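You operate a simulated robot arm through the tools that you are given. There is no shell and no other tool.

You run a simulated robot arm. Do the job below in one go: nothing can be reset, and whatever is moved stays where it is left.

TASK
Swap the mill's empty canister for the rye and grind it.
Fine: all of it, into the beaker under the spout, none spilt; the empty one goes on the black plate; leave the dial; mill off after. Set down upright: oats canister.

It is judged by the outcome, as a careful person would: the job done as asked, and still so three seconds after it is handed in. It fails if anything else is knocked over, pushed out of place, dropped, spilled or broken.

THE ROBOT
A 7-joint arm with a two-finger parallel gripper, fixed in place. Base frame: the origin is at the foot of the arm, x ahead of it, y to its left, z up; the work surface is at about z = 0.85. Readings come in m, rad, newtons and seconds.
With the tool pointing down near the work surface it reaches from about 0.52 to 0.96 m from the base axis. Its first joint turns from -2.897 to 2.897 rad. Payload 3.91 kg.
The tool frame sits at the grasp point between the pads (the TCP): z along the fingers, y along the line on which they close. The tips reach 0.03 m beyond it. Largest opening 0.11 m; finger width 0.02, thickness 0.01; the body of the gripper, 0.048 by 0.112 m, starts 0.055 m behind the TCP.
Orientation is that of the tool frame in the base frame, as a unit quaternion [w, x, y, z]. With the fingers straight down and closing along the base's y, the tool's x points along the base's -x, its y along +y and its z along -z.

THE INTERFACE
- The arm moves only by the tool drive_tool. Its argument "moves" is a list of rows, each a list of 7 numbers: the shift along the tool's x, y, z in m, then the turn, a rotation vector about the tool's x, y, z in rad, then the gripper command, from -1 (fully open) to 1 (shut), values between in proportion. In form: [[tx, ty, tz, wx, wy, wz, jaw], ...]. A call has 1 to 20 rows; each row shifts and turns the commanded pose from where the row before left it, along the tool's axes as they then stand. A row lasts 0.2 s, in which the tool goes at most 0.05 m and 0.15 rad; a call with a longer step from one row to the next is refused whole, and so is a gripper value outside its range. A pose out of reach is approached as far as the arm can. The call stops where the force on the tool passes 40 N (or 10 N more than at its start, if that is more) or the arm is blocked; 0.2 s more then pass. Each finger travels about 0.072 m/s and halts on what it meets, pressing with about 44 N; the grip force reading is that of the motor and also rises with nothing between the fingers. The clock runs only during rows and for 0.2 s after the last one: add rows that do not move to give the fingers time. The reply holds the time, the measured pose of the TCP, the force on the tool along the base axes, the opening and the grip force, in the units named above and with some noise, with the torque about the TCP (base axes, N m) and any sound that the robot's microphone picked up.
- Cameras (640 x 400 px; columns grow to the right, rows downward): "scene" is fixed at [0.0502, 0.4998, 1.6445]; the picture's right is [-0.58, -0.82, 0.00], its down [-0.54, 0.38, -0.76] and it looks along [0.62, -0.43, -0.66] (base axes); focal length 319 px, centre (320, 200). "wrist" rides on the gripper at [0.072, 0.017, -0.103] in the tool frame; the picture's right is [-0.23, 0.97, 0.00], its down [-0.76, -0.18, -0.62] and it looks along [-0.61, -0.14, 0.78] (tool axes); focal length 222 px, centre (320, 200). There is no depth. A picture from a camera that has moved, and an enlarged one, comes with that camera's place and axes in the base frame and with its lens. The place of the scene camera against the robot may be out by one fixed shift of up to 0.018 m in any direction.
- get_image(camera): a new picture of that camera. It takes no simulated time.
- slide_trunk(by): slides the trunk up (or, below 0, down) by that many m; the arm rides with it, the base frame stays. It gives what a move gives, with no picture.
- enlarge(camera, box): a new picture of the part [left, top, right, bottom] of that camera's present view, enlarged. It takes no simulated time.
- job_done(): hands the job in; it is judged then, once.

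Nothing tells you positions but the pictures and the camera data. Unless the task says otherwise, let go and move clear before handing in.

The tools are called after "Request:" by a JSON object that holds its "name" and its "arguments". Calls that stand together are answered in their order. drive_tool: Moves the arm, as the interface text tells. Its arguments: {"type":"object","properties":{"moves":{"type":"array"}},"required":["moves"]} The other tools are called the same way: slide_trunk (by) slides the trunk up or down; get_image (camera) takes a picture; enlarge (camera, box) takes an enlarged picture of a part of a camera's view; job_done () hands the job in.

At the start:

```text
t: 0.0
tool_pos: [0.5466, 0.3808, 1.198]
tcp_rot: [0.001, 0.0, 1.0, 0.0]
force: [0.7, -0.4, 0.0]
ft_torque: [-0.01, -0.02, -0.01]
grip_width: 0.1097
grasp_force: 0.1
trunk travel left (down, up): [-0.625, 0.057]
```

scene: 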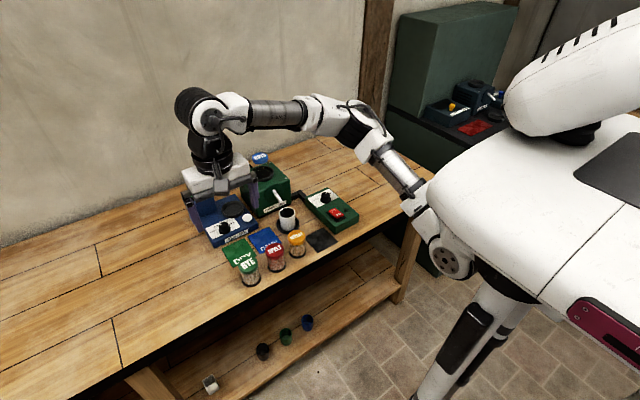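
wrist: 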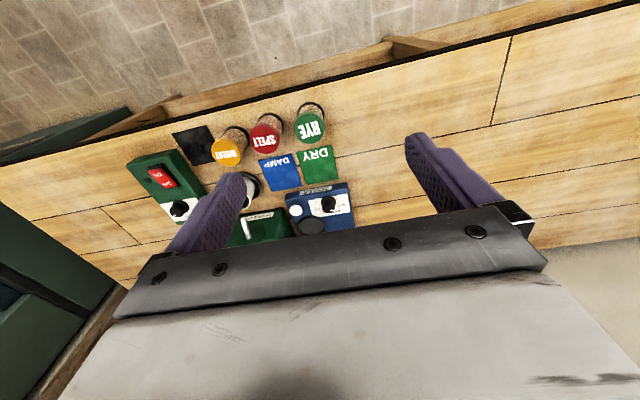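

I see a bench with canisters (rye, spelt, and an orange one), a mill, a switch box and a beaker. I'll enlarge the views before moving anything.

Request:
{"name": "enlarge", "arguments": {"camera": "scene", "box": [180, 140, 370, 300]}}

Request:
{"name": "enlarge", "arguments": {"camera": "wrist", "box": [110, 80, 370, 250]}}

Request:
{"name": "enlarge", "arguments": {"camera": "scene", "box": [240, 140, 360, 240]}}

Request:
{"name": "enlarge", "arguments": {"camera": "scene", "box": [190, 300, 330, 400]}}

Request:
{"name": "enlarge", "arguments": {"camera": "scene", "box": [400, 60, 520, 160]}}

```text
2.50 times, centred on (275, 220) of scene
camera zoom: at [0.0502, 0.4998, 1.6445], right [-0.58, -0.82, 0.0], down [-0.54, 0.38, -0.76], along [0.62, -0.43, -0.66], focal length 797 px, centre (432, 150)
```

zoom: 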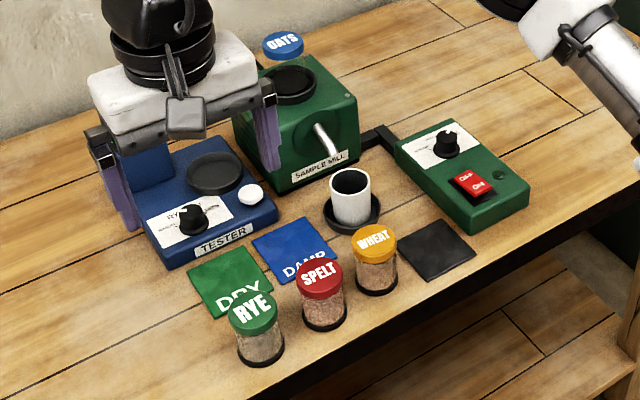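

```text
2.35 times, centred on (240, 165) of wrist
camera zoom: at [0.4737, 0.3971, 1.3017], right [0.23, 0.97, 0.0], down [0.76, -0.18, 0.62], along [0.61, -0.14, -0.78], focal length 523 px, centre (508, 282)
```

zoom: 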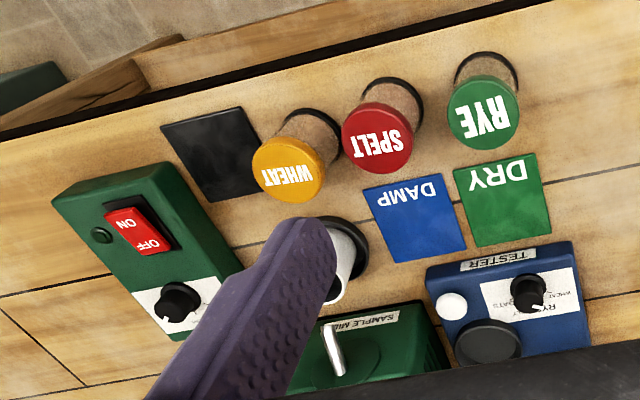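

```text
4.00 times, centred on (300, 190) of scene
camera zoom: at [0.0502, 0.4998, 1.6445], right [-0.58, -0.82, 0.0], down [-0.54, 0.38, -0.76], along [0.62, -0.43, -0.66], focal length 1276 px, centre (400, 240)
```

zoom: 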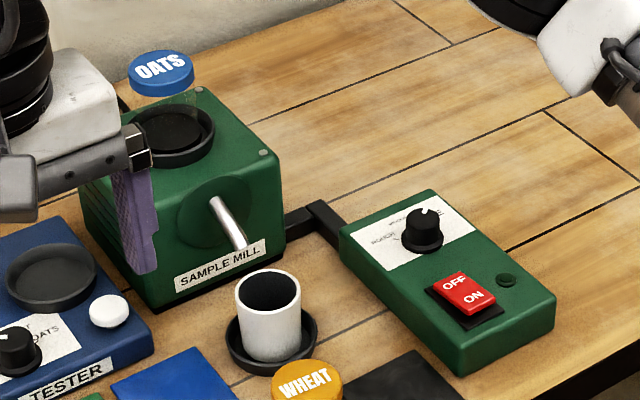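

```text
4.00 times, centred on (260, 350) of scene
camera zoom: at [0.0502, 0.4998, 1.6445], right [-0.58, -0.82, 0.0], down [-0.54, 0.38, -0.76], along [0.62, -0.43, -0.66], focal length 1276 px, centre (560, -400)
```

zoom: 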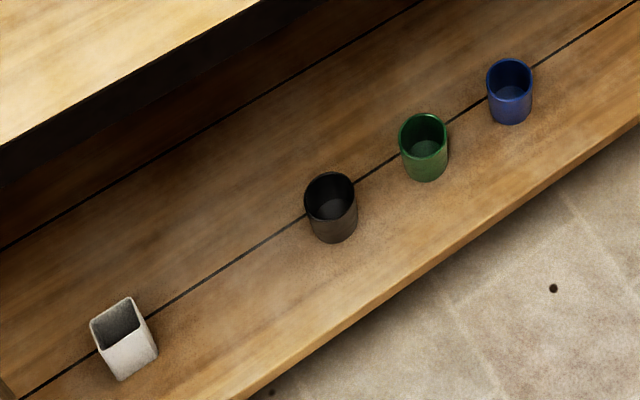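

```text
4.00 times, centred on (460, 110) of scene
camera zoom: at [0.0502, 0.4998, 1.6445], right [-0.58, -0.82, 0.0], down [-0.54, 0.38, -0.76], along [0.62, -0.43, -0.66], focal length 1276 px, centre (-240, 560)
```

zoom: 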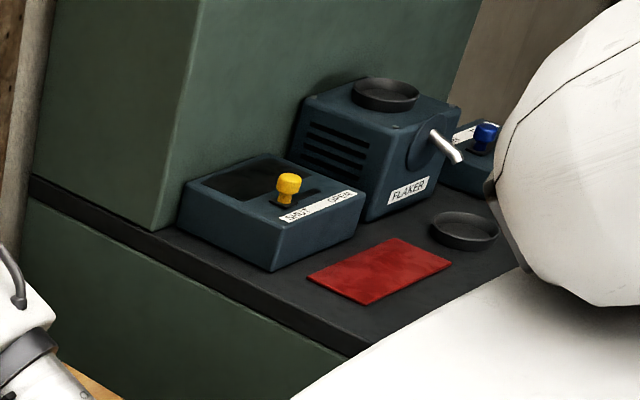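

The blue-capped OATS canister seems to be sitting in the mill's socket, with an empty clear body, and the rye is near (0.61, 0.35). I'll move the tool high and closer to the mill for a better view of the socket, dial and switch.

Request:
{"name": "drive_tool", "arguments": {"moves": [[-0.02, -0.03, -0.01, 0, 0, 0, -1], [-0.02, -0.04, -0.01, 0, 0, 0, -1], [-0.02, -0.04, -0.01, 0, 0, 0, -1], [-0.02, -0.04, -0.01, 0, 0, 0, -1], [-0.02, -0.04, -0.01, 0, 0, 0, -1], [-0.02, -0.04, 0, 0, 0, 0, -1], [0, 0, 0, 0, 0, 0, -1]]}}

Request:
{"name": "get_image", "arguments": {"camera": "wrist"}}

Request:
{"name": "get_image", "arguments": {"camera": "scene"}}

```text
t: 1.6
tool_pos: [0.668, 0.1511, 1.248]
tcp_rot: [-0.001, 0.0, 1.0, 0.0]
force: [-0.9, 0.7, 0.7]
ft_torque: [0.01, -0.02, -0.02]
grip_width: 0.1103
grasp_force: 0.1
trunk travel left (down, up): [-0.625, 0.057]
```

```text
taken
camera wrist: at [0.5942, 0.167, 1.3524], right [0.23, 0.97, 0.0], down [0.76, -0.18, 0.62], along [0.61, -0.14, -0.78], focal length 222 px, centre (320, 200)
```

wrist: 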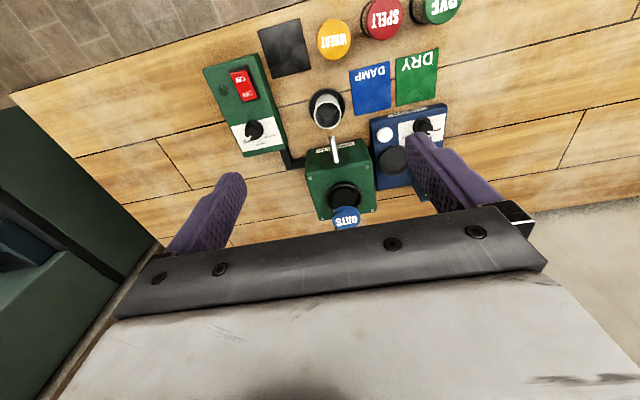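

```text
taken
```

scene: 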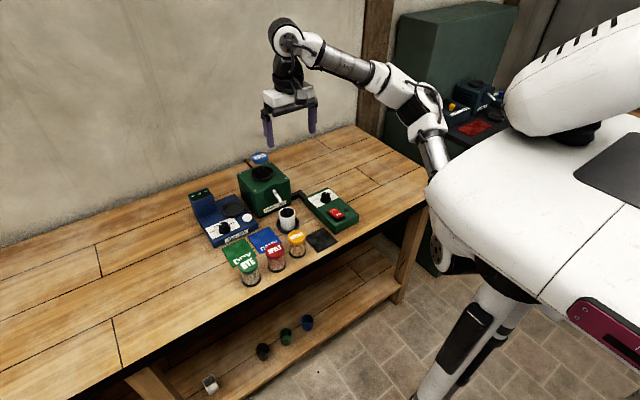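

Request:
{"name": "enlarge", "arguments": {"camera": "scene", "box": [220, 140, 320, 220]}}

Request:
{"name": "enlarge", "arguments": {"camera": "scene", "box": [180, 180, 260, 245]}}

Request:
{"name": "enlarge", "arguments": {"camera": "scene", "box": [290, 175, 370, 240]}}

Request:
{"name": "enlarge", "arguments": {"camera": "scene", "box": [230, 220, 330, 295]}}

Request:
{"name": "enlarge", "arguments": {"camera": "wrist", "box": [190, 40, 390, 240]}}

Request:
{"name": "enlarge", "arguments": {"camera": "wrist", "box": [220, 100, 290, 160]}}

```text
5.00 times, centred on (270, 180) of scene
camera zoom: at [0.0502, 0.4998, 1.6445], right [-0.58, -0.82, 0.0], down [-0.54, 0.38, -0.76], along [0.62, -0.43, -0.66], focal length 1595 px, centre (570, 300)
```

zoom: 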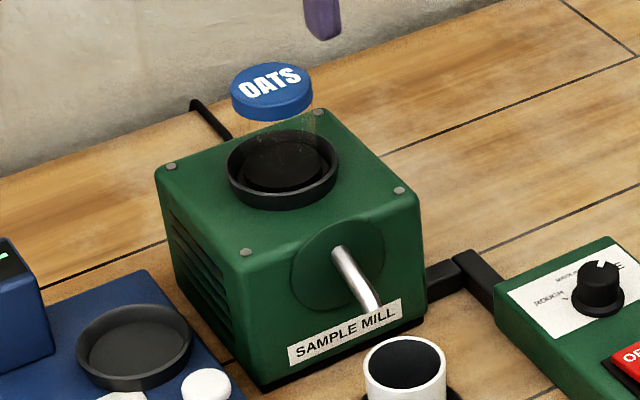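

```text
6.15 times, centred on (220, 212) of scene
camera zoom: at [0.0502, 0.4998, 1.6445], right [-0.58, -0.82, 0.0], down [-0.54, 0.38, -0.76], along [0.62, -0.43, -0.66], focal length 1963 px, centre (935, 123)
```

zoom: 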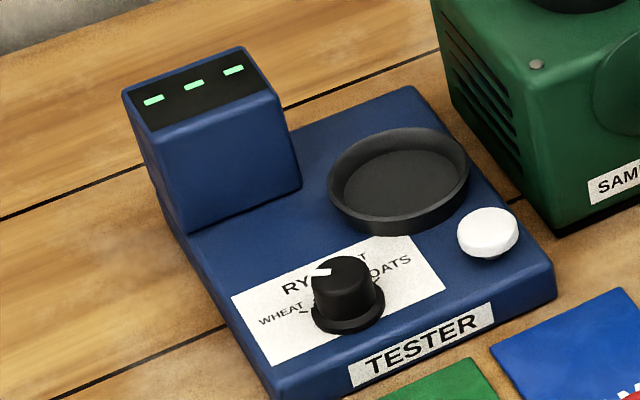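

```text
6.15 times, centred on (330, 208) of scene
camera zoom: at [0.0502, 0.4998, 1.6445], right [-0.58, -0.82, 0.0], down [-0.54, 0.38, -0.76], along [0.62, -0.43, -0.66], focal length 1963 px, centre (258, 154)
```

zoom: 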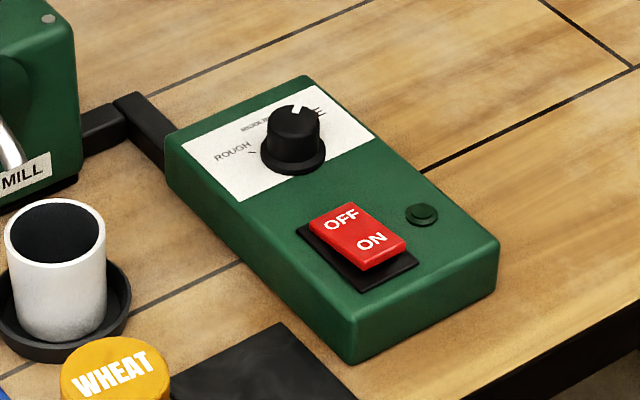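

```text
5.33 times, centred on (280, 258) of scene
camera zoom: at [0.0502, 0.4998, 1.6445], right [-0.58, -0.82, 0.0], down [-0.54, 0.38, -0.76], along [0.62, -0.43, -0.66], focal length 1701 px, centre (533, -107)
```

zoom: 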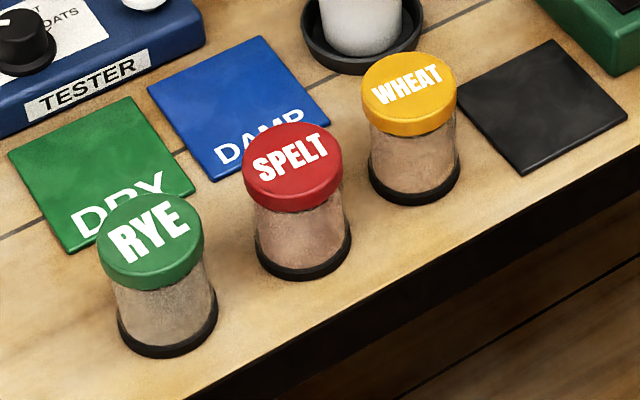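

```text
2.00 times, centred on (290, 140) of wrist
camera zoom: at [0.5942, 0.167, 1.3524], right [0.23, 0.97, 0.0], down [0.76, -0.18, 0.62], along [0.61, -0.14, -0.78], focal length 444 px, centre (380, 320)
```

zoom: 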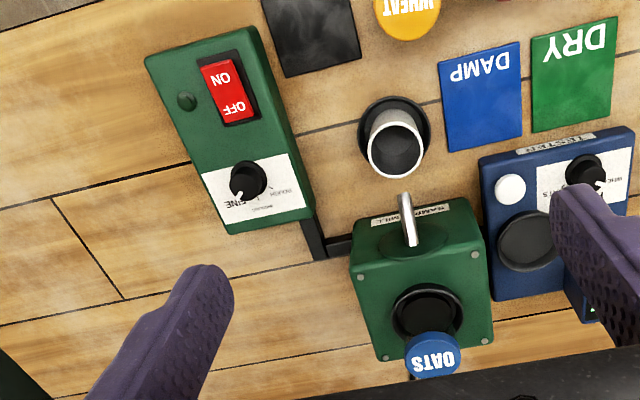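

```text
6.67 times, centred on (255, 130) of wrist
camera zoom: at [0.5942, 0.167, 1.3524], right [0.23, 0.97, 0.0], down [0.76, -0.18, 0.62], along [0.61, -0.14, -0.78], focal length 1481 px, centre (753, 667)
```

zoom: 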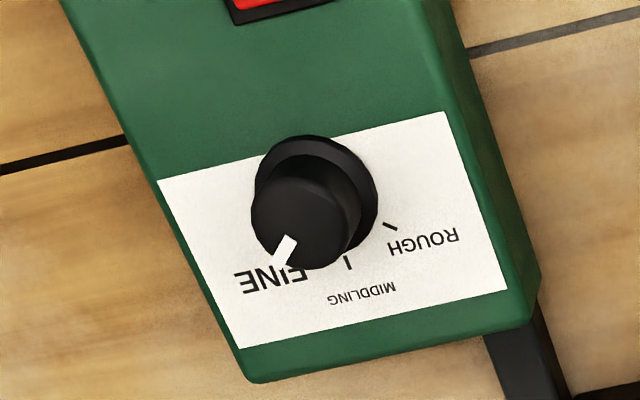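

The mill dial already reads FINE, the rocker is at OFF, and the OATS canister is in the mill. I'll move over the mill to fix positions by triangulation and check that the spout is over the beaker.

Request:
{"name": "drive_tool", "arguments": {"moves": [[-0.04, 0, 0, 0, 0, 0, -1], [-0.04, 0, 0, 0, 0, 0, -1], [-0.04, 0, 0, 0, 0, 0, -1], [0, 0, 0, 0, 0, 0, -1], [0, 0, 0, 0, 0, 0, -1]]}}

Request:
{"name": "get_image", "arguments": {"camera": "wrist"}}

Request:
{"name": "enlarge", "arguments": {"camera": "wrist", "box": [220, 0, 420, 125]}}

Request:
{"name": "enlarge", "arguments": {"camera": "wrist", "box": [260, 40, 400, 180]}}

```text
t: 2.8
tool_pos: [0.7882, 0.15, 1.2477]
tcp_rot: [0.001, 0.0, 1.0, 0.0]
force: [0.2, 0.3, -1.0]
ft_torque: [-0.01, 0.0, 0.01]
grip_width: 0.11
grasp_force: 0.1
trunk travel left (down, up): [-0.625, 0.057]
```

```text
taken
camera wrist: at [0.7142, 0.1671, 1.352], right [0.23, 0.97, 0.0], down [0.76, -0.18, 0.62], along [0.61, -0.14, -0.78], focal length 222 px, centre (320, 200)
```

wrist: 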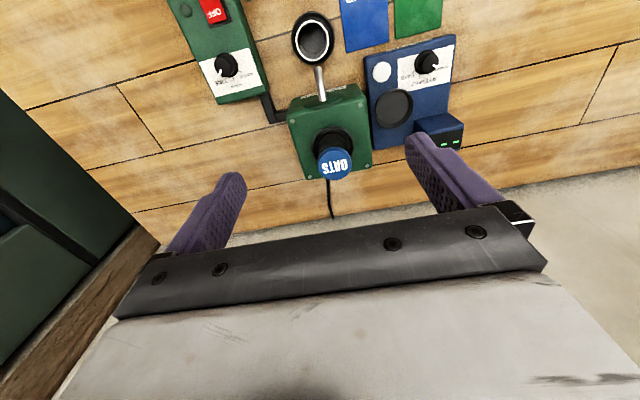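

```text
3.20 times, centred on (320, 62) of wrist
camera zoom: at [0.7142, 0.1671, 1.352], right [0.23, 0.97, 0.0], down [0.76, -0.18, 0.62], along [0.61, -0.14, -0.78], focal length 711 px, centre (320, 640)
```

zoom: 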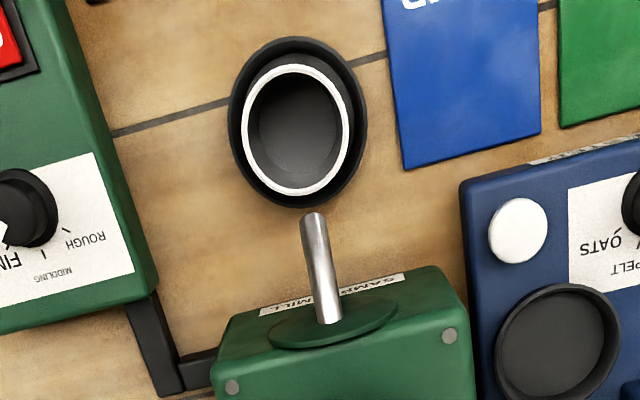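

```text
2.86 times, centred on (330, 110) of wrist
camera zoom: at [0.7142, 0.1671, 1.352], right [0.23, 0.97, 0.0], down [0.76, -0.18, 0.62], along [0.61, -0.14, -0.78], focal length 635 px, centre (291, 457)
```

zoom: 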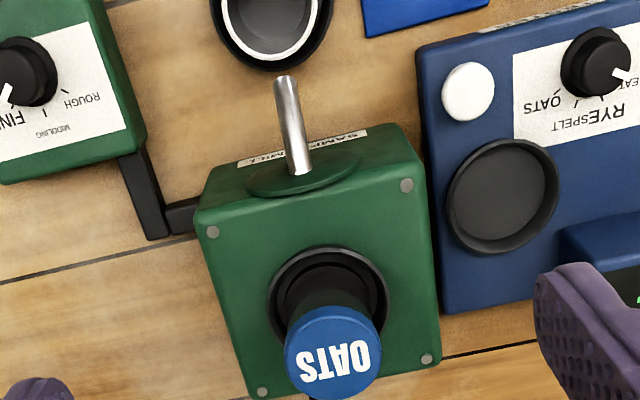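

The beaker is empty, centred on its coaster, and in line with the spout. I place the OATS lid top at about (0.893, 0.151, 1.04), rye at about (0.61, 0.35) and the black plate at about (0.615, 0.095). I'll turn the wrist 90° so the fingers close along x, which keeps them clear of neighbouring objects.

Request:
{"name": "drive_tool", "arguments": {"moves": [[0, 0, 0, 0, 0, 0.15, -1], [0, 0, 0, 0, 0, 0.15, -1], [0, 0, 0, 0, 0, 0.15, -1], [0, 0, 0, 0, 0, 0.15, -1], [0, 0, 0, 0, 0, 0.15, -1], [0, 0, 0, 0, 0, 0.15, -1], [0, 0, 0, 0, 0, 0.15, -1], [0, 0, 0, 0, 0, 0.15, -1], [0, 0, 0, 0, 0, 0.15, -1], [0, 0, 0, 0, 0, 0.15, -1], [0, 0, 0, 0, 0, 0.0708, -1], [0, 0, 0, 0, 0, 0, -1], [0, 0, 0, 0, 0, 0, -1]]}}

Request:
{"name": "get_image", "arguments": {"camera": "wrist"}}

Request:
{"name": "get_image", "arguments": {"camera": "scene"}}

```text
t: 5.6
tool_pos: [0.7875, 0.1516, 1.2472]
tcp_rot: [0.0, 0.707, 0.707, 0.0]
force: [0.3, -0.2, -0.4]
ft_torque: [0.01, -0.01, 0.0]
grip_width: 0.11
grasp_force: 0.0
trunk travel left (down, up): [-0.625, 0.057]
```

```text
taken
camera wrist: at [0.8033, 0.2228, 1.3515], right [0.97, -0.23, 0.0], down [-0.18, -0.76, 0.62], along [-0.14, -0.61, -0.78], focal length 222 px, centre (320, 200)
```

wrist: 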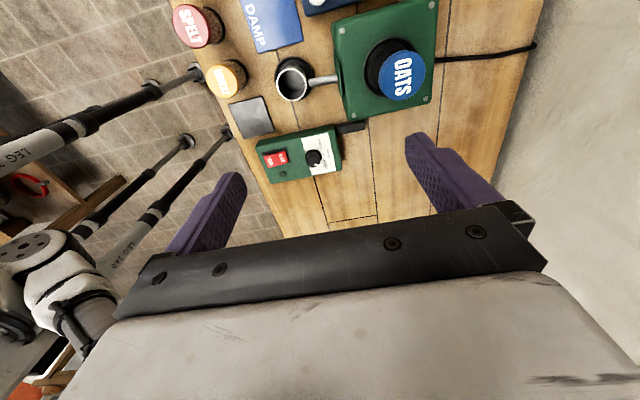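

```text
taken
```

scene: 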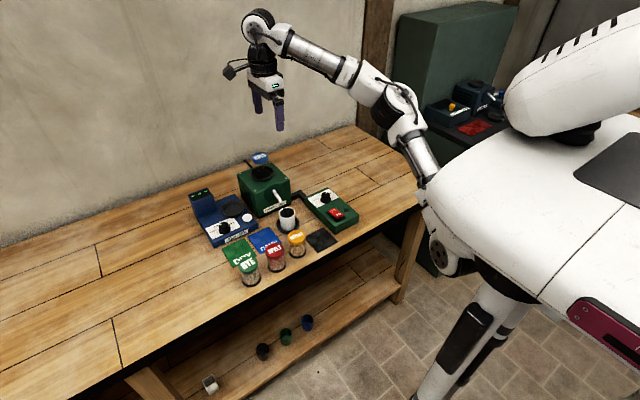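

The rotated view shows everything clearly. I'll zoom in to get precise positions from this pose.

Request:
{"name": "enlarge", "arguments": {"camera": "wrist", "box": [320, 0, 450, 120]}}

Request:
{"name": "enlarge", "arguments": {"camera": "wrist", "box": [190, 50, 350, 190]}}

```text
3.33 times, centred on (385, 60) of wrist
camera zoom: at [0.8033, 0.2228, 1.3515], right [0.97, -0.23, 0.0], down [-0.18, -0.76, 0.62], along [-0.14, -0.61, -0.78], focal length 740 px, centre (103, 667)
```

zoom: 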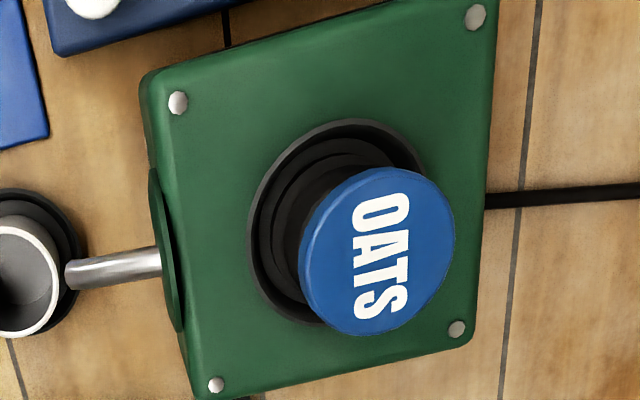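

```text
2.86 times, centred on (270, 120) of wrist
camera zoom: at [0.8033, 0.2228, 1.3515], right [0.97, -0.23, 0.0], down [-0.18, -0.76, 0.62], along [-0.14, -0.61, -0.78], focal length 635 px, centre (463, 429)
```

zoom: 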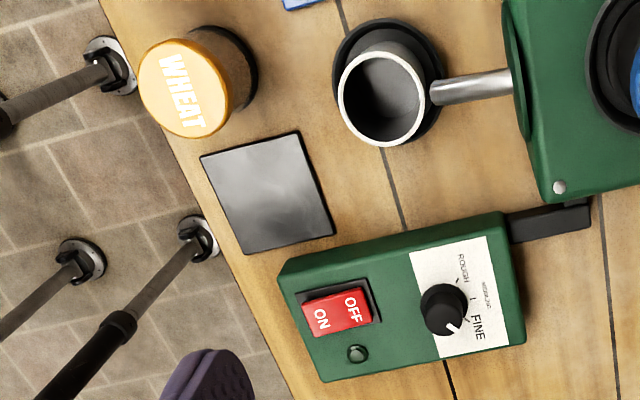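

OATS resolves to about (0.893, 0.150), lid top about 1.04. I'll go above it and check alignment before straddling it.

Request:
{"name": "drive_tool", "arguments": {"moves": [[0, 0.035, 0, 0, 0, 0, -1], [0, 0.035, 0, 0, 0, 0, -1], [-0.001, 0.0355, 0, 0, 0, 0, -1], [0, 0, 0.04, 0, 0, 0, -1], [0, 0, 0.04, 0, 0, 0, -1], [0, 0, 0.04, 0, 0, 0, -1], [0, 0, 0.03, 0, 0, 0, -1], [0, 0, 0, 0, 0, 0, -1], [0, 0, 0, 0, 0, 0, -1]]}}

Request:
{"name": "get_image", "arguments": {"camera": "wrist"}}

Request:
{"name": "enlarge", "arguments": {"camera": "scene", "box": [200, 110, 320, 220]}}

```text
t: 7.6
tool_pos: [0.8599, 0.1472, 1.0964]
tcp_rot: [0.0, 0.706, 0.708, 0.0]
force: [0.3, 1.2, 0.6]
ft_torque: [-0.01, -0.03, -0.02]
grip_width: 0.1102
grasp_force: 0.1
out of reach, approached as far as the arm can: row 3
trunk travel left (down, up): [-0.625, 0.057]
```

```text
taken
camera wrist: at [0.8759, 0.2196, 1.2004], right [0.97, -0.23, 0.0], down [-0.18, -0.76, 0.62], along [-0.14, -0.61, -0.78], focal length 222 px, centre (320, 200)
```

wrist: 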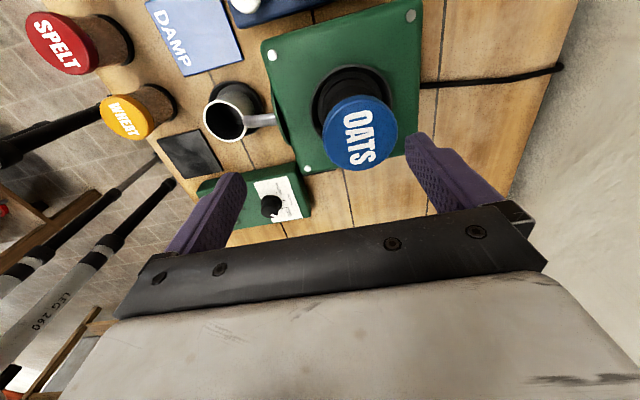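

```text
3.64 times, centred on (260, 165) of scene
camera zoom: at [0.0502, 0.4998, 1.6445], right [-0.58, -0.82, 0.0], down [-0.54, 0.38, -0.76], along [0.62, -0.43, -0.66], focal length 1160 px, centre (538, 327)
```

zoom: 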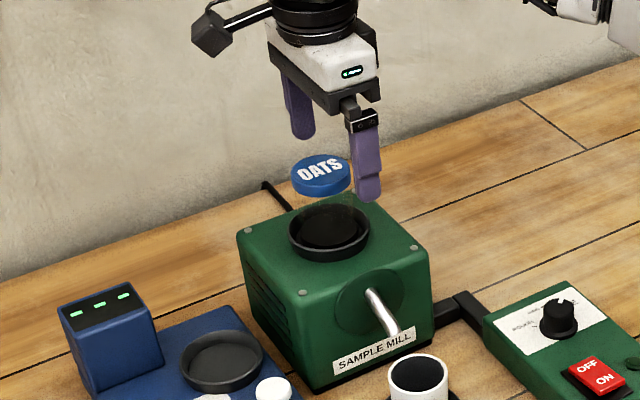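

The reach limit cut that move short at height, but the lid still reads as about (0.892, 0.151). I'll try finishing the lateral move from this lower height.

Request:
{"name": "drive_tool", "arguments": {"moves": [[0.002, 0.016, 0, 0, 0, 0, -1], [0.002, 0.016, 0, 0, 0, 0, -1], [0, 0, 0, 0, 0, 0, -1], [0, 0, 0, 0, 0, 0, -1]]}}

Request:
{"name": "get_image", "arguments": {"camera": "wrist"}}

```text
t: 8.6
tool_pos: [0.8923, 0.1515, 1.0977]
tcp_rot: [-0.001, 0.707, 0.708, 0.0]
force: [0.6, 1.2, -0.1]
ft_torque: [0.03, 0.0, 0.03]
grip_width: 0.11
grasp_force: 0.1
trunk travel left (down, up): [-0.625, 0.057]
```

```text
taken
camera wrist: at [0.9082, 0.224, 1.2007], right [0.97, -0.23, 0.0], down [-0.18, -0.76, 0.62], along [-0.14, -0.61, -0.78], focal length 222 px, centre (320, 200)
```

wrist: 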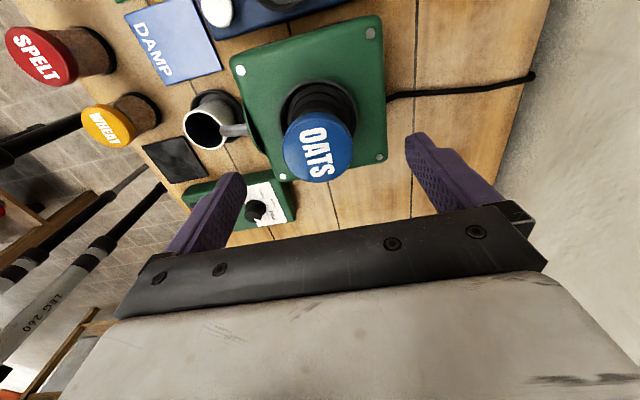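

The gripper is centred on OATS, so I'll descend to TCP z≈1.024, with the tips above the socket rim, and close gently.

Request:
{"name": "drive_tool", "arguments": {"moves": [[0, -0.001, 0.025, 0, 0, 0, -1], [0, 0, 0.025, 0, 0, 0, -1], [0, 0, 0.023, 0, 0, 0, -1], [0, 0, 0, 0, 0, 0, -1], [0, 0, 0, 0, 0, 0, -1]]}}

Request:
{"name": "enlarge", "arguments": {"camera": "scene", "box": [200, 110, 320, 220]}}

Request:
{"name": "get_image", "arguments": {"camera": "wrist"}}

```text
t: 9.8
tool_pos: [0.8911, 0.1524, 1.0244]
tcp_rot: [0.0, 0.706, 0.708, 0.0]
force: [0.1, 0.1, 0.0]
ft_torque: [0.01, 0.02, -0.02]
grip_width: 0.1099
grasp_force: 0.0
trunk travel left (down, up): [-0.625, 0.057]
```

```text
3.64 times, centred on (260, 165) of scene
camera zoom: at [0.0502, 0.4998, 1.6445], right [-0.58, -0.82, 0.0], down [-0.54, 0.38, -0.76], along [0.62, -0.43, -0.66], focal length 1160 px, centre (538, 327)
```

zoom: 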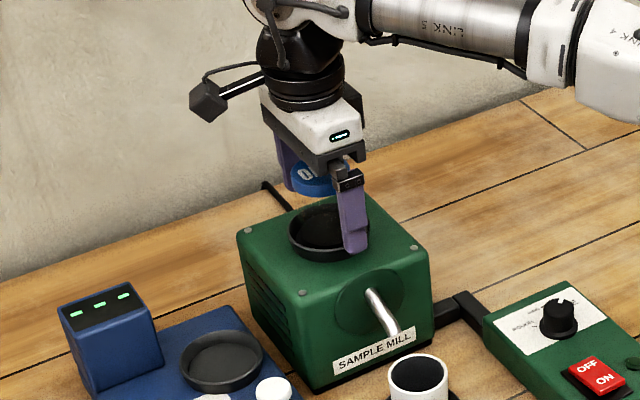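

```text
taken
camera wrist: at [0.9067, 0.2239, 1.128], right [0.97, -0.23, 0.0], down [-0.18, -0.76, 0.62], along [-0.14, -0.61, -0.78], focal length 222 px, centre (320, 200)
```

wrist: 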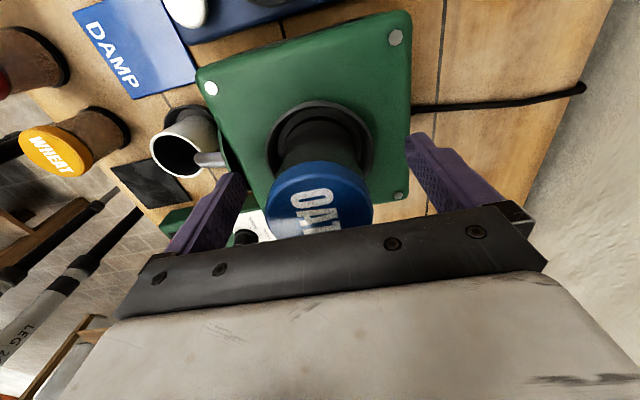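

Both fingers straddle the lid and are clear of the socket ring. Closing now.

Request:
{"name": "drive_tool", "arguments": {"moves": [[0, 0, 0, 0, 0, 0, -0.4], [0, 0, 0, 0, 0, 0, 0], [0, 0, 0, 0, 0, 0, 0.5], [0, 0, 0, 0, 0, 0, 1], [0, 0, 0, 0, 0, 0, 1], [0, 0, 0, 0, 0, 0, 1]]}}

Request:
{"name": "get_image", "arguments": {"camera": "wrist"}}

```text
t: 11.2
tool_pos: [0.8905, 0.152, 1.0244]
tcp_rot: [0.0, 0.707, 0.707, 0.0]
force: [1.1, 0.6, 1.1]
ft_torque: [0.0, -0.07, 0.01]
grip_width: 0.0525
grasp_force: 43.6
trunk travel left (down, up): [-0.625, 0.057]
```

```text
taken
camera wrist: at [0.9067, 0.2239, 1.1284], right [0.97, -0.23, 0.0], down [-0.18, -0.76, 0.62], along [-0.14, -0.61, -0.78], focal length 222 px, centre (320, 200)
```

wrist: 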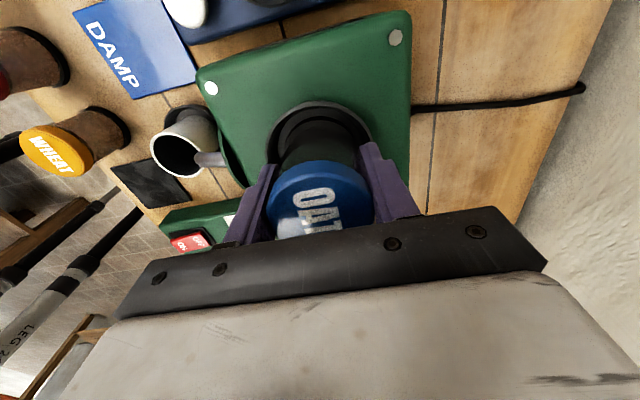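

It's gripped at 0.0525 m wide. I'll lift slowly and straight up, and watch the force in case it's seated tightly.

Request:
{"name": "drive_tool", "arguments": {"moves": [[0, 0, -0.005, 0, 0, 0, 1], [0, 0, -0.01, 0, 0, 0, 1], [0, 0, -0.015, 0, 0, 0, 1], [0, 0, -0.02, 0, 0, 0, 1], [0, 0, -0.02, 0, 0, 0, 1], [0, 0, 0, 0, 0, 0, 1]]}}

Request:
{"name": "get_image", "arguments": {"camera": "wrist"}}

Request:
{"name": "enlarge", "arguments": {"camera": "scene", "box": [200, 110, 320, 220]}}

```text
t: 12.6
tool_pos: [0.8921, 0.1509, 1.0947]
tcp_rot: [0.001, 0.707, 0.708, -0.001]
force: [-0.6, 0.4, -3.2]
ft_torque: [-0.04, 0.0, -0.02]
grip_width: 0.0523
grasp_force: 43.7
trunk travel left (down, up): [-0.625, 0.057]
```

```text
taken
camera wrist: at [0.9076, 0.2236, 1.1977], right [0.97, -0.23, 0.0], down [-0.18, -0.76, 0.62], along [-0.14, -0.61, -0.78], focal length 222 px, centre (320, 200)
```

wrist: 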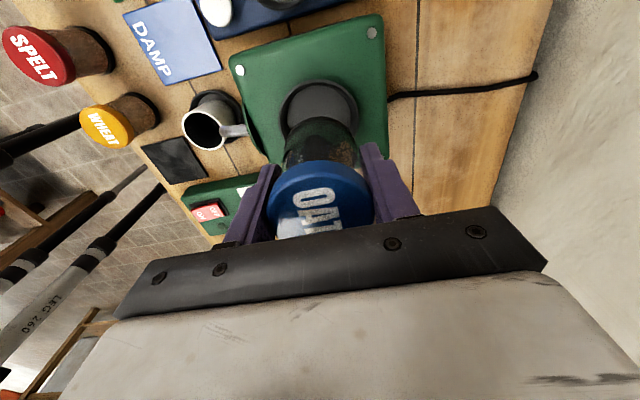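

```text
3.64 times, centred on (260, 165) of scene
camera zoom: at [0.0502, 0.4998, 1.6445], right [-0.58, -0.82, 0.0], down [-0.54, 0.38, -0.76], along [0.62, -0.43, -0.66], focal length 1160 px, centre (538, 327)
```

zoom: 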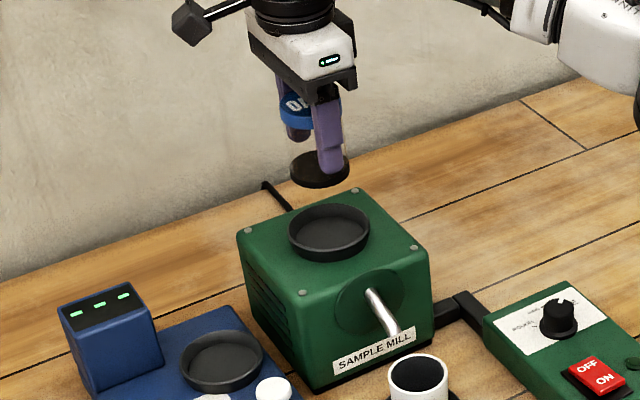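

OATS is up and the socket is empty. I'll carry it over to the black plate at about (0.618, 0.095).

Request:
{"name": "drive_tool", "arguments": {"moves": [[-0.008, -0.0392, 0, 0, 0, 0, 1], [-0.008, -0.0392, 0, 0, 0, 0, 1], [-0.008, -0.0392, 0, 0, 0, 0, 1], [-0.008, -0.0392, 0, 0, 0, 0, 1], [-0.008, -0.0392, 0, 0, 0, 0, 1], [-0.008, -0.0392, 0, 0, 0, 0, 1], [-0.008, -0.0392, 0, 0, 0, 0, 1], [0, 0, 0, 0, 0, 0, 1], [0, 0, 0, 0, 0, 0, 1]]}}

Request:
{"name": "get_image", "arguments": {"camera": "wrist"}}

Request:
{"name": "enlarge", "arguments": {"camera": "scene", "box": [220, 150, 380, 290]}}

```text
t: 14.6
tool_pos: [0.6172, 0.0937, 1.0954]
tcp_rot: [0.0, 0.707, 0.707, 0.001]
force: [-0.3, -0.8, -2.5]
ft_torque: [0.01, 0.0, -0.01]
grip_width: 0.0523
grasp_force: 44.4
trunk travel left (down, up): [-0.625, 0.057]
```

```text
taken
camera wrist: at [0.6323, 0.1669, 1.1983], right [0.97, -0.23, 0.0], down [-0.18, -0.76, 0.62], along [-0.14, -0.61, -0.78], focal length 222 px, centre (320, 200)
```

wrist: 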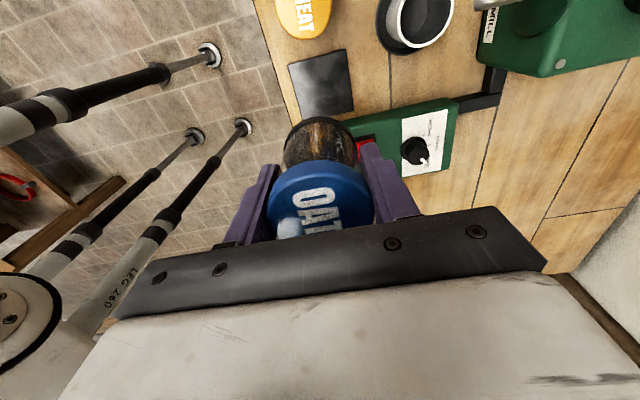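

```text
2.86 times, centred on (300, 220) of scene
camera zoom: at [0.0502, 0.4998, 1.6445], right [-0.58, -0.82, 0.0], down [-0.54, 0.38, -0.76], along [0.62, -0.43, -0.66], focal length 911 px, centre (377, 143)
```

zoom: 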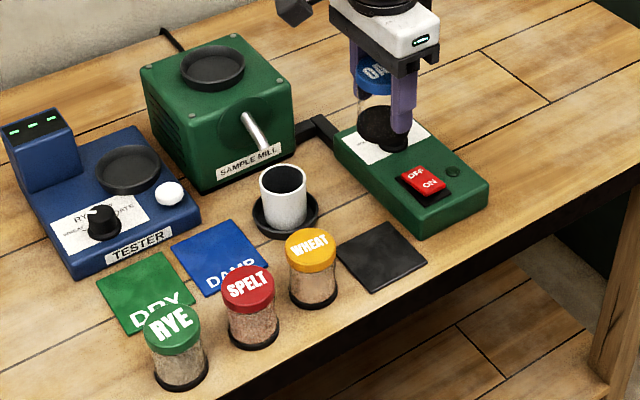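

The gripper is over the plate, whose centre I put at about (0.619, 0.097). I'll lower to just above it.

Request:
{"name": "drive_tool", "arguments": {"moves": [[0.003, 0.002, 0.03, 0, 0, 0, 1], [0, 0, 0.03, 0, 0, 0, 1], [0, 0, 0.03, 0, 0, 0, 1], [0, 0, 0.03, 0, 0, 0, 1], [0, 0, 0.03, 0, 0, 0, 1], [0, 0, 0.02, 0, 0, 0, 1], [0, 0, 0, 0, 0, 0, 1], [0, 0, 0, 0, 0, 0, 1]]}}

Request:
{"name": "get_image", "arguments": {"camera": "wrist"}}

Request:
{"name": "enlarge", "arguments": {"camera": "scene", "box": [270, 180, 370, 270]}}

```text
t: 16.4
tool_pos: [0.6188, 0.0986, 0.9242]
tcp_rot: [0.001, 0.706, 0.708, 0.0]
force: [0.5, 0.4, -2.2]
ft_torque: [0.0, -0.01, -0.01]
grip_width: 0.0522
grasp_force: 44.2
trunk travel left (down, up): [-0.625, 0.057]
```

```text
taken
camera wrist: at [0.6348, 0.1702, 1.0275], right [0.97, -0.23, 0.0], down [-0.18, -0.76, 0.62], along [-0.14, -0.61, -0.78], focal length 222 px, centre (320, 200)
```

wrist: 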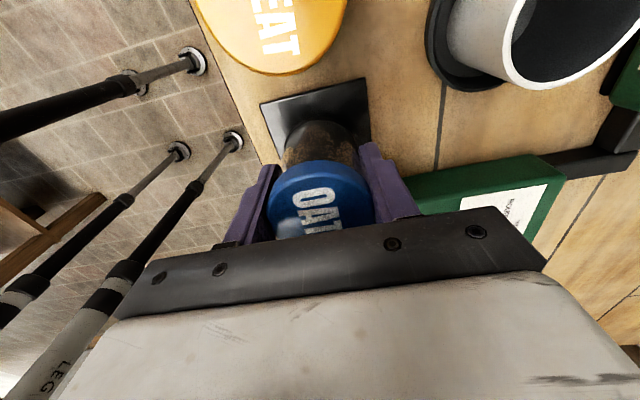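

```text
4.44 times, centred on (320, 225) of scene
camera zoom: at [0.0502, 0.4998, 1.6445], right [-0.58, -0.82, 0.0], down [-0.54, 0.38, -0.76], along [0.62, -0.43, -0.66], focal length 1418 px, centre (320, 89)
```

zoom: 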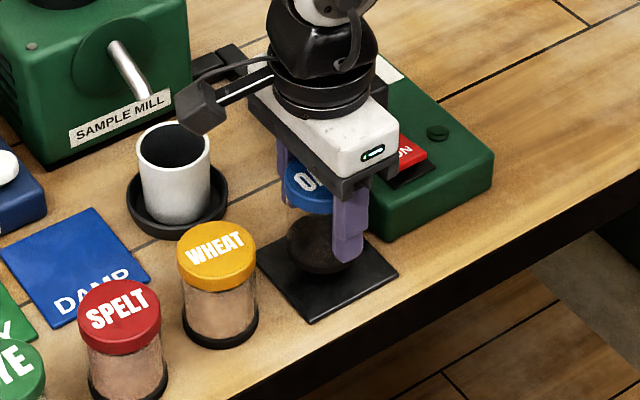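

It's nearly centred over the plate. I'll lower in small steps and watch the vertical force for contact.

Request:
{"name": "drive_tool", "arguments": {"moves": [[0, 0, 0.005, 0, 0, 0, 1], [0, 0, 0.005, 0, 0, 0, 1], [0, 0, 0, 0, 0, 0, 1]]}}

Request:
{"name": "drive_tool", "arguments": {"moves": [[0, 0, 0.003, 0, 0, 0, 1], [0, 0, 0, 0, 0, 0, 1]]}}

Request:
{"name": "drive_tool", "arguments": {"moves": [[0, 0, 0.002, 0, 0, 0, 1], [0, 0, 0, 0, 0, 0, 1]]}}

```text
t: 17.2
tool_pos: [0.6179, 0.099, 0.9137]
tcp_rot: [0.001, 0.706, 0.708, 0.001]
force: [0.0, -0.8, -2.9]
ft_torque: [-0.01, 0.04, -0.01]
grip_width: 0.0525
grasp_force: 43.9
trunk travel left (down, up): [-0.625, 0.057]
```

```text
t: 17.8
tool_pos: [0.6192, 0.0983, 0.9115]
tcp_rot: [0.001, 0.706, 0.708, 0.001]
force: [-0.4, -0.4, -2.7]
ft_torque: [0.0, -0.01, 0.0]
grip_width: 0.0528
grasp_force: 44.1
trunk travel left (down, up): [-0.625, 0.057]
```

```text
t: 18.4
tool_pos: [0.6179, 0.0985, 0.9098]
tcp_rot: [-0.001, 0.706, 0.708, 0.0]
force: [-0.7, 0.0, -2.2]
ft_torque: [-0.01, 0.0, 0.0]
grip_width: 0.0526
grasp_force: 43.7
trunk travel left (down, up): [-0.625, 0.057]
```

Request:
{"name": "drive_tool", "arguments": {"moves": [[0, 0, 0.002, 0, 0, 0, 1], [0, 0, 0, 0, 0, 0, 1]]}}

Request:
{"name": "drive_tool", "arguments": {"moves": [[0, 0, 0.0015, 0, 0, 0, 1], [0, 0, 0, 0, 0, 0, 1]]}}

Request:
{"name": "enlarge", "arguments": {"camera": "scene", "box": [300, 205, 350, 250]}}

```text
t: 19.0
tool_pos: [0.619, 0.0983, 0.9074]
tcp_rot: [0.001, 0.706, 0.708, 0.0]
force: [0.6, -0.1, -2.5]
ft_torque: [0.01, 0.03, 0.01]
grip_width: 0.0525
grasp_force: 44.0
trunk travel left (down, up): [-0.625, 0.057]
```

```text
t: 19.6
tool_pos: [0.6181, 0.0978, 0.9054]
tcp_rot: [0.001, 0.706, 0.708, -0.001]
force: [-0.2, -0.6, -0.7]
ft_torque: [0.01, 0.01, -0.03]
grip_width: 0.0521
grasp_force: 44.0
trunk travel left (down, up): [-0.625, 0.057]
```

```text
8.89 times, centred on (325, 228) of scene
camera zoom: at [0.0502, 0.4998, 1.6445], right [-0.58, -0.82, 0.0], down [-0.54, 0.38, -0.76], along [0.62, -0.43, -0.66], focal length 2835 px, centre (276, -44)
```

zoom: 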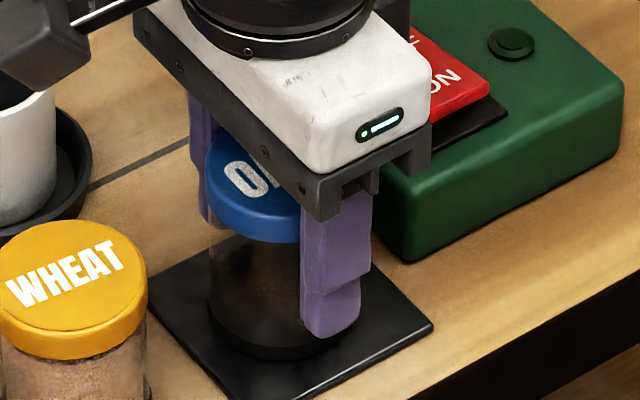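

Contact is starting: force has dropped from -2.5 to -0.7. One more small step to confirm.

Request:
{"name": "drive_tool", "arguments": {"moves": [[0, 0, 0.001, 0, 0, 0, 1], [0, 0, 0, 0, 0, 0, 1]]}}

```text
t: 20.2
tool_pos: [0.6188, 0.0983, 0.9055]
tcp_rot: [0.0, 0.706, 0.708, 0.002]
force: [1.7, 0.1, 10.3]
ft_torque: [-0.1, 0.19, -0.02]
grip_width: 0.0523
grasp_force: 43.5
trunk travel left (down, up): [-0.625, 0.057]
```

Seated at TCP z≈0.9055. I'll ease off slightly, open, and rise straight up.

Request:
{"name": "drive_tool", "arguments": {"moves": [[0, 0, -0.001, 0, 0, 0, 1], [0, 0, 0, 0, 0, 0, 0.6], [0, 0, 0, 0, 0, 0, 0], [0, 0, 0, 0, 0, 0, -0.5], [0, 0, 0, 0, 0, 0, -0.5], [0, 0, 0, 0, 0, 0, -0.5]]}}

Request:
{"name": "get_image", "arguments": {"camera": "wrist"}}

```text
t: 21.6
tool_pos: [0.6188, 0.0979, 0.9051]
tcp_rot: [0.0, 0.707, 0.708, 0.0]
force: [-0.5, 0.2, -0.6]
ft_torque: [0.02, -0.01, 0.0]
grip_width: 0.0824
grasp_force: 0.0
trunk travel left (down, up): [-0.625, 0.057]
```

```text
taken
camera wrist: at [0.6347, 0.1704, 1.0093], right [0.97, -0.23, 0.0], down [-0.18, -0.76, 0.62], along [-0.14, -0.61, -0.78], focal length 222 px, centre (320, 200)
```

wrist: 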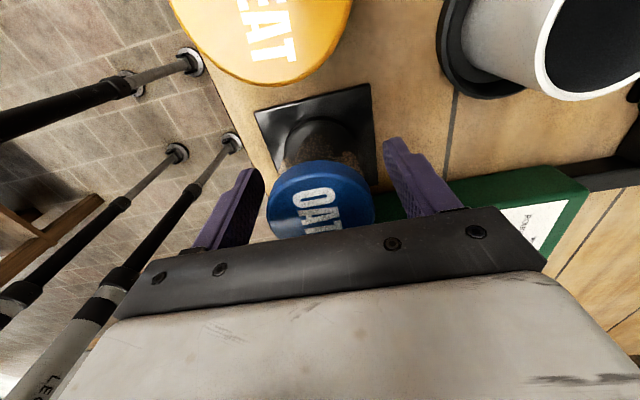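

Request:
{"name": "drive_tool", "arguments": {"moves": [[0, 0, -0.02, 0, 0, 0, -0.5], [0, 0, -0.04, 0, 0, 0, -0.5], [0, 0, -0.045, 0, 0, 0, -0.5], [0, 0, -0.045, 0, 0, 0, -0.5], [0.04, -0.002, 0, 0, 0, 0, -0.5], [0.04, -0.002, 0, 0, 0, 0, -0.5], [0.04, -0.002, 0, 0, 0, 0, -0.5], [0.04, 0, 0, 0, 0, 0, -0.5], [0.04, 0, 0, 0, 0, 0, -0.5], [0, 0, 0, 0, 0, 0, -0.5], [0, 0, 0, 0, 0, 0, -0.5]]}}

Request:
{"name": "get_image", "arguments": {"camera": "wrist"}}

Request:
{"name": "enlarge", "arguments": {"camera": "scene", "box": [220, 170, 380, 300]}}

```text
t: 24.0
tool_pos: [0.6126, 0.2986, 1.0546]
tcp_rot: [0.001, 0.706, 0.708, 0.0]
force: [0.0, 0.3, -0.1]
ft_torque: [-0.01, 0.01, 0.01]
grip_width: 0.0824
grasp_force: 0.0
trunk travel left (down, up): [-0.625, 0.057]
```

```text
taken
camera wrist: at [0.6278, 0.3699, 1.1585], right [0.97, -0.23, 0.0], down [-0.18, -0.76, 0.62], along [-0.14, -0.61, -0.78], focal length 222 px, centre (320, 200)
```

wrist: 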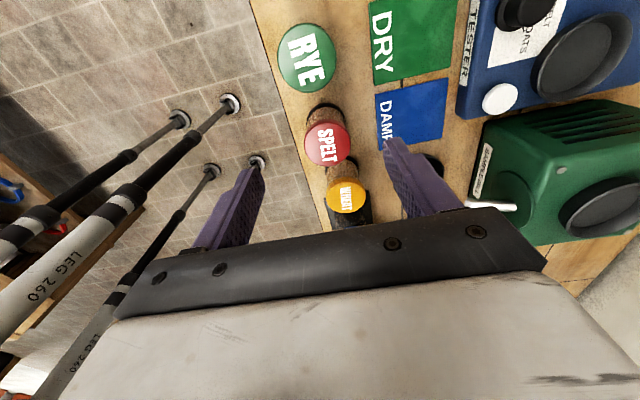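

```text
3.08 times, centred on (300, 235) of scene
camera zoom: at [0.0502, 0.4998, 1.6445], right [-0.58, -0.82, 0.0], down [-0.54, 0.38, -0.76], along [0.62, -0.43, -0.66], focal length 982 px, centre (382, 92)
```

zoom: 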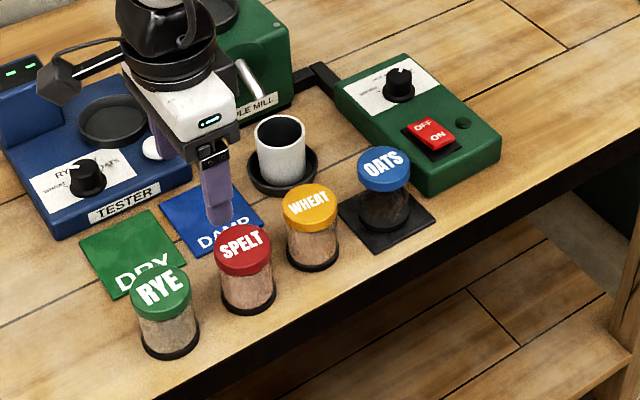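

OATS stands upright on the plate. Rye resolves to about (0.611, 0.347), so I'll move above it.

Request:
{"name": "drive_tool", "arguments": {"moves": [[0.025, -0.001, 0, 0, 0, 0, -0.5], [0.024, 0, 0, 0, 0, 0, -0.5], [0, 0, 0.03, 0, 0, 0, -0.5], [0, 0, 0.03, 0, 0, 0, -0.5], [0, 0, 0, 0, 0, 0, -0.5], [0, 0, 0, 0, 0, 0, -0.5]]}}

Request:
{"name": "get_image", "arguments": {"camera": "wrist"}}

Request:
{"name": "enlarge", "arguments": {"camera": "scene", "box": [200, 200, 310, 300]}}

```text
t: 25.4
tool_pos: [0.6117, 0.347, 0.9941]
tcp_rot: [0.0, 0.706, 0.708, 0.0]
force: [0.3, 0.4, 0.1]
ft_torque: [0.01, 0.01, 0.04]
grip_width: 0.0824
grasp_force: 0.2
trunk travel left (down, up): [-0.625, 0.057]
```

```text
taken
camera wrist: at [0.6274, 0.4192, 1.0989], right [0.97, -0.23, 0.0], down [-0.18, -0.76, 0.62], along [-0.14, -0.61, -0.78], focal length 222 px, centre (320, 200)
```

wrist: 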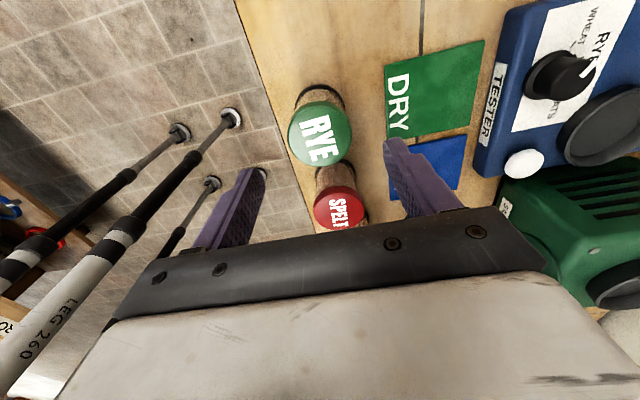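

```text
4.00 times, centred on (255, 250) of scene
camera zoom: at [0.0502, 0.4998, 1.6445], right [-0.58, -0.82, 0.0], down [-0.54, 0.38, -0.76], along [0.62, -0.43, -0.66], focal length 1276 px, centre (580, 0)
```

zoom: 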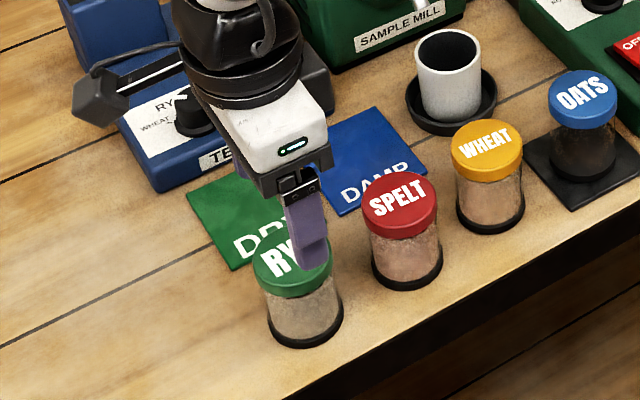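

Aligned to within 2 mm. I'll descend to TCP z≈0.902 and grip the rye the same way.

Request:
{"name": "drive_tool", "arguments": {"moves": [[-0.002, -0.001, 0.02, 0, 0, 0, -0.5], [0, 0, 0.025, 0, 0, 0, -0.5], [0, 0, 0.025, 0, 0, 0, -0.5], [0, 0, 0.022, 0, 0, 0, -0.5], [0, 0, 0, 0, 0, 0, -0.5], [0, 0, 0, 0, 0, 0, -0.5]]}}

Request:
{"name": "get_image", "arguments": {"camera": "wrist"}}

Request:
{"name": "enlarge", "arguments": {"camera": "scene", "box": [200, 200, 310, 300]}}

```text
t: 26.8
tool_pos: [0.6097, 0.3466, 0.9036]
tcp_rot: [0.0, 0.706, 0.708, 0.0]
force: [0.8, 0.0, -1.0]
ft_torque: [0.0, 0.0, -0.01]
grip_width: 0.0825
grasp_force: 0.0
trunk travel left (down, up): [-0.625, 0.057]
```

```text
taken
camera wrist: at [0.6263, 0.4177, 1.0072], right [0.97, -0.23, 0.0], down [-0.18, -0.76, 0.62], along [-0.14, -0.61, -0.78], focal length 222 px, centre (320, 200)
```

wrist: 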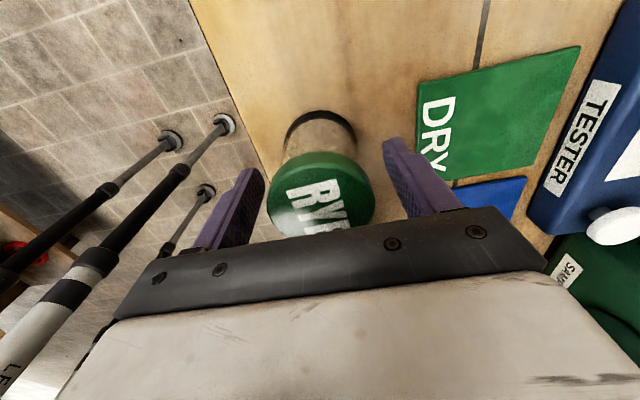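

```text
4.00 times, centred on (255, 250) of scene
camera zoom: at [0.0502, 0.4998, 1.6445], right [-0.58, -0.82, 0.0], down [-0.54, 0.38, -0.76], along [0.62, -0.43, -0.66], focal length 1276 px, centre (580, 0)
```

zoom: 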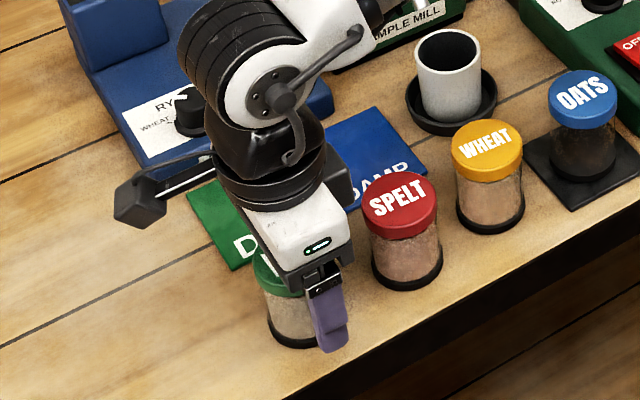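

The rye sits between the fingers just as OATS did. Closing, then lifting slowly.

Request:
{"name": "drive_tool", "arguments": {"moves": [[0, 0, 0, 0, 0, 0, 0], [0, 0, 0, 0, 0, 0, 0.5], [0, 0, 0, 0, 0, 0, 1], [0, 0, 0, 0, 0, 0, 1], [0, 0, 0, 0, 0, 0, 1], [0, 0, -0.005, 0, 0, 0, 1], [0, 0, -0.01, 0, 0, 0, 1], [0, 0, -0.015, 0, 0, 0, 1], [0, 0, 0, 0, 0, 0, 1]]}}

Request:
{"name": "get_image", "arguments": {"camera": "wrist"}}

Request:
{"name": "enlarge", "arguments": {"camera": "scene", "box": [200, 200, 310, 300]}}

```text
t: 28.8
tool_pos: [0.6103, 0.3457, 0.9343]
tcp_rot: [0.0, 0.707, 0.707, 0.0]
force: [0.0, -0.7, -1.9]
ft_torque: [-0.04, -0.01, 0.02]
grip_width: 0.0526
grasp_force: 44.1
trunk travel left (down, up): [-0.625, 0.057]
```

```text
taken
camera wrist: at [0.6261, 0.4178, 1.0377], right [0.97, -0.23, 0.0], down [-0.18, -0.76, 0.62], along [-0.14, -0.61, -0.78], focal length 222 px, centre (320, 200)
```

wrist: 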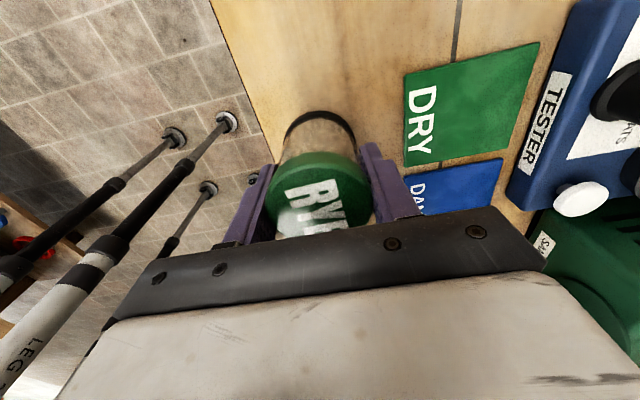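

```text
4.00 times, centred on (255, 250) of scene
camera zoom: at [0.0502, 0.4998, 1.6445], right [-0.58, -0.82, 0.0], down [-0.54, 0.38, -0.76], along [0.62, -0.43, -0.66], focal length 1276 px, centre (580, 0)
```

zoom: 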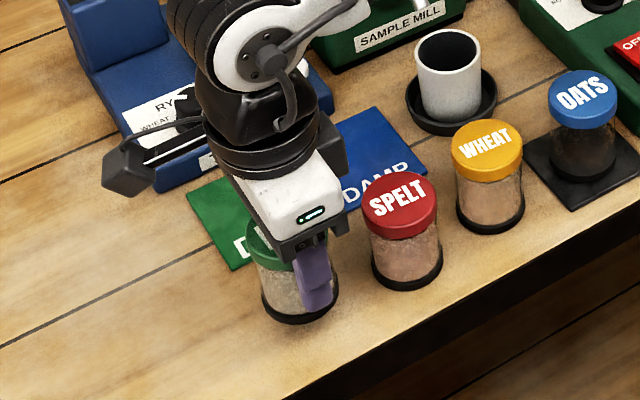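

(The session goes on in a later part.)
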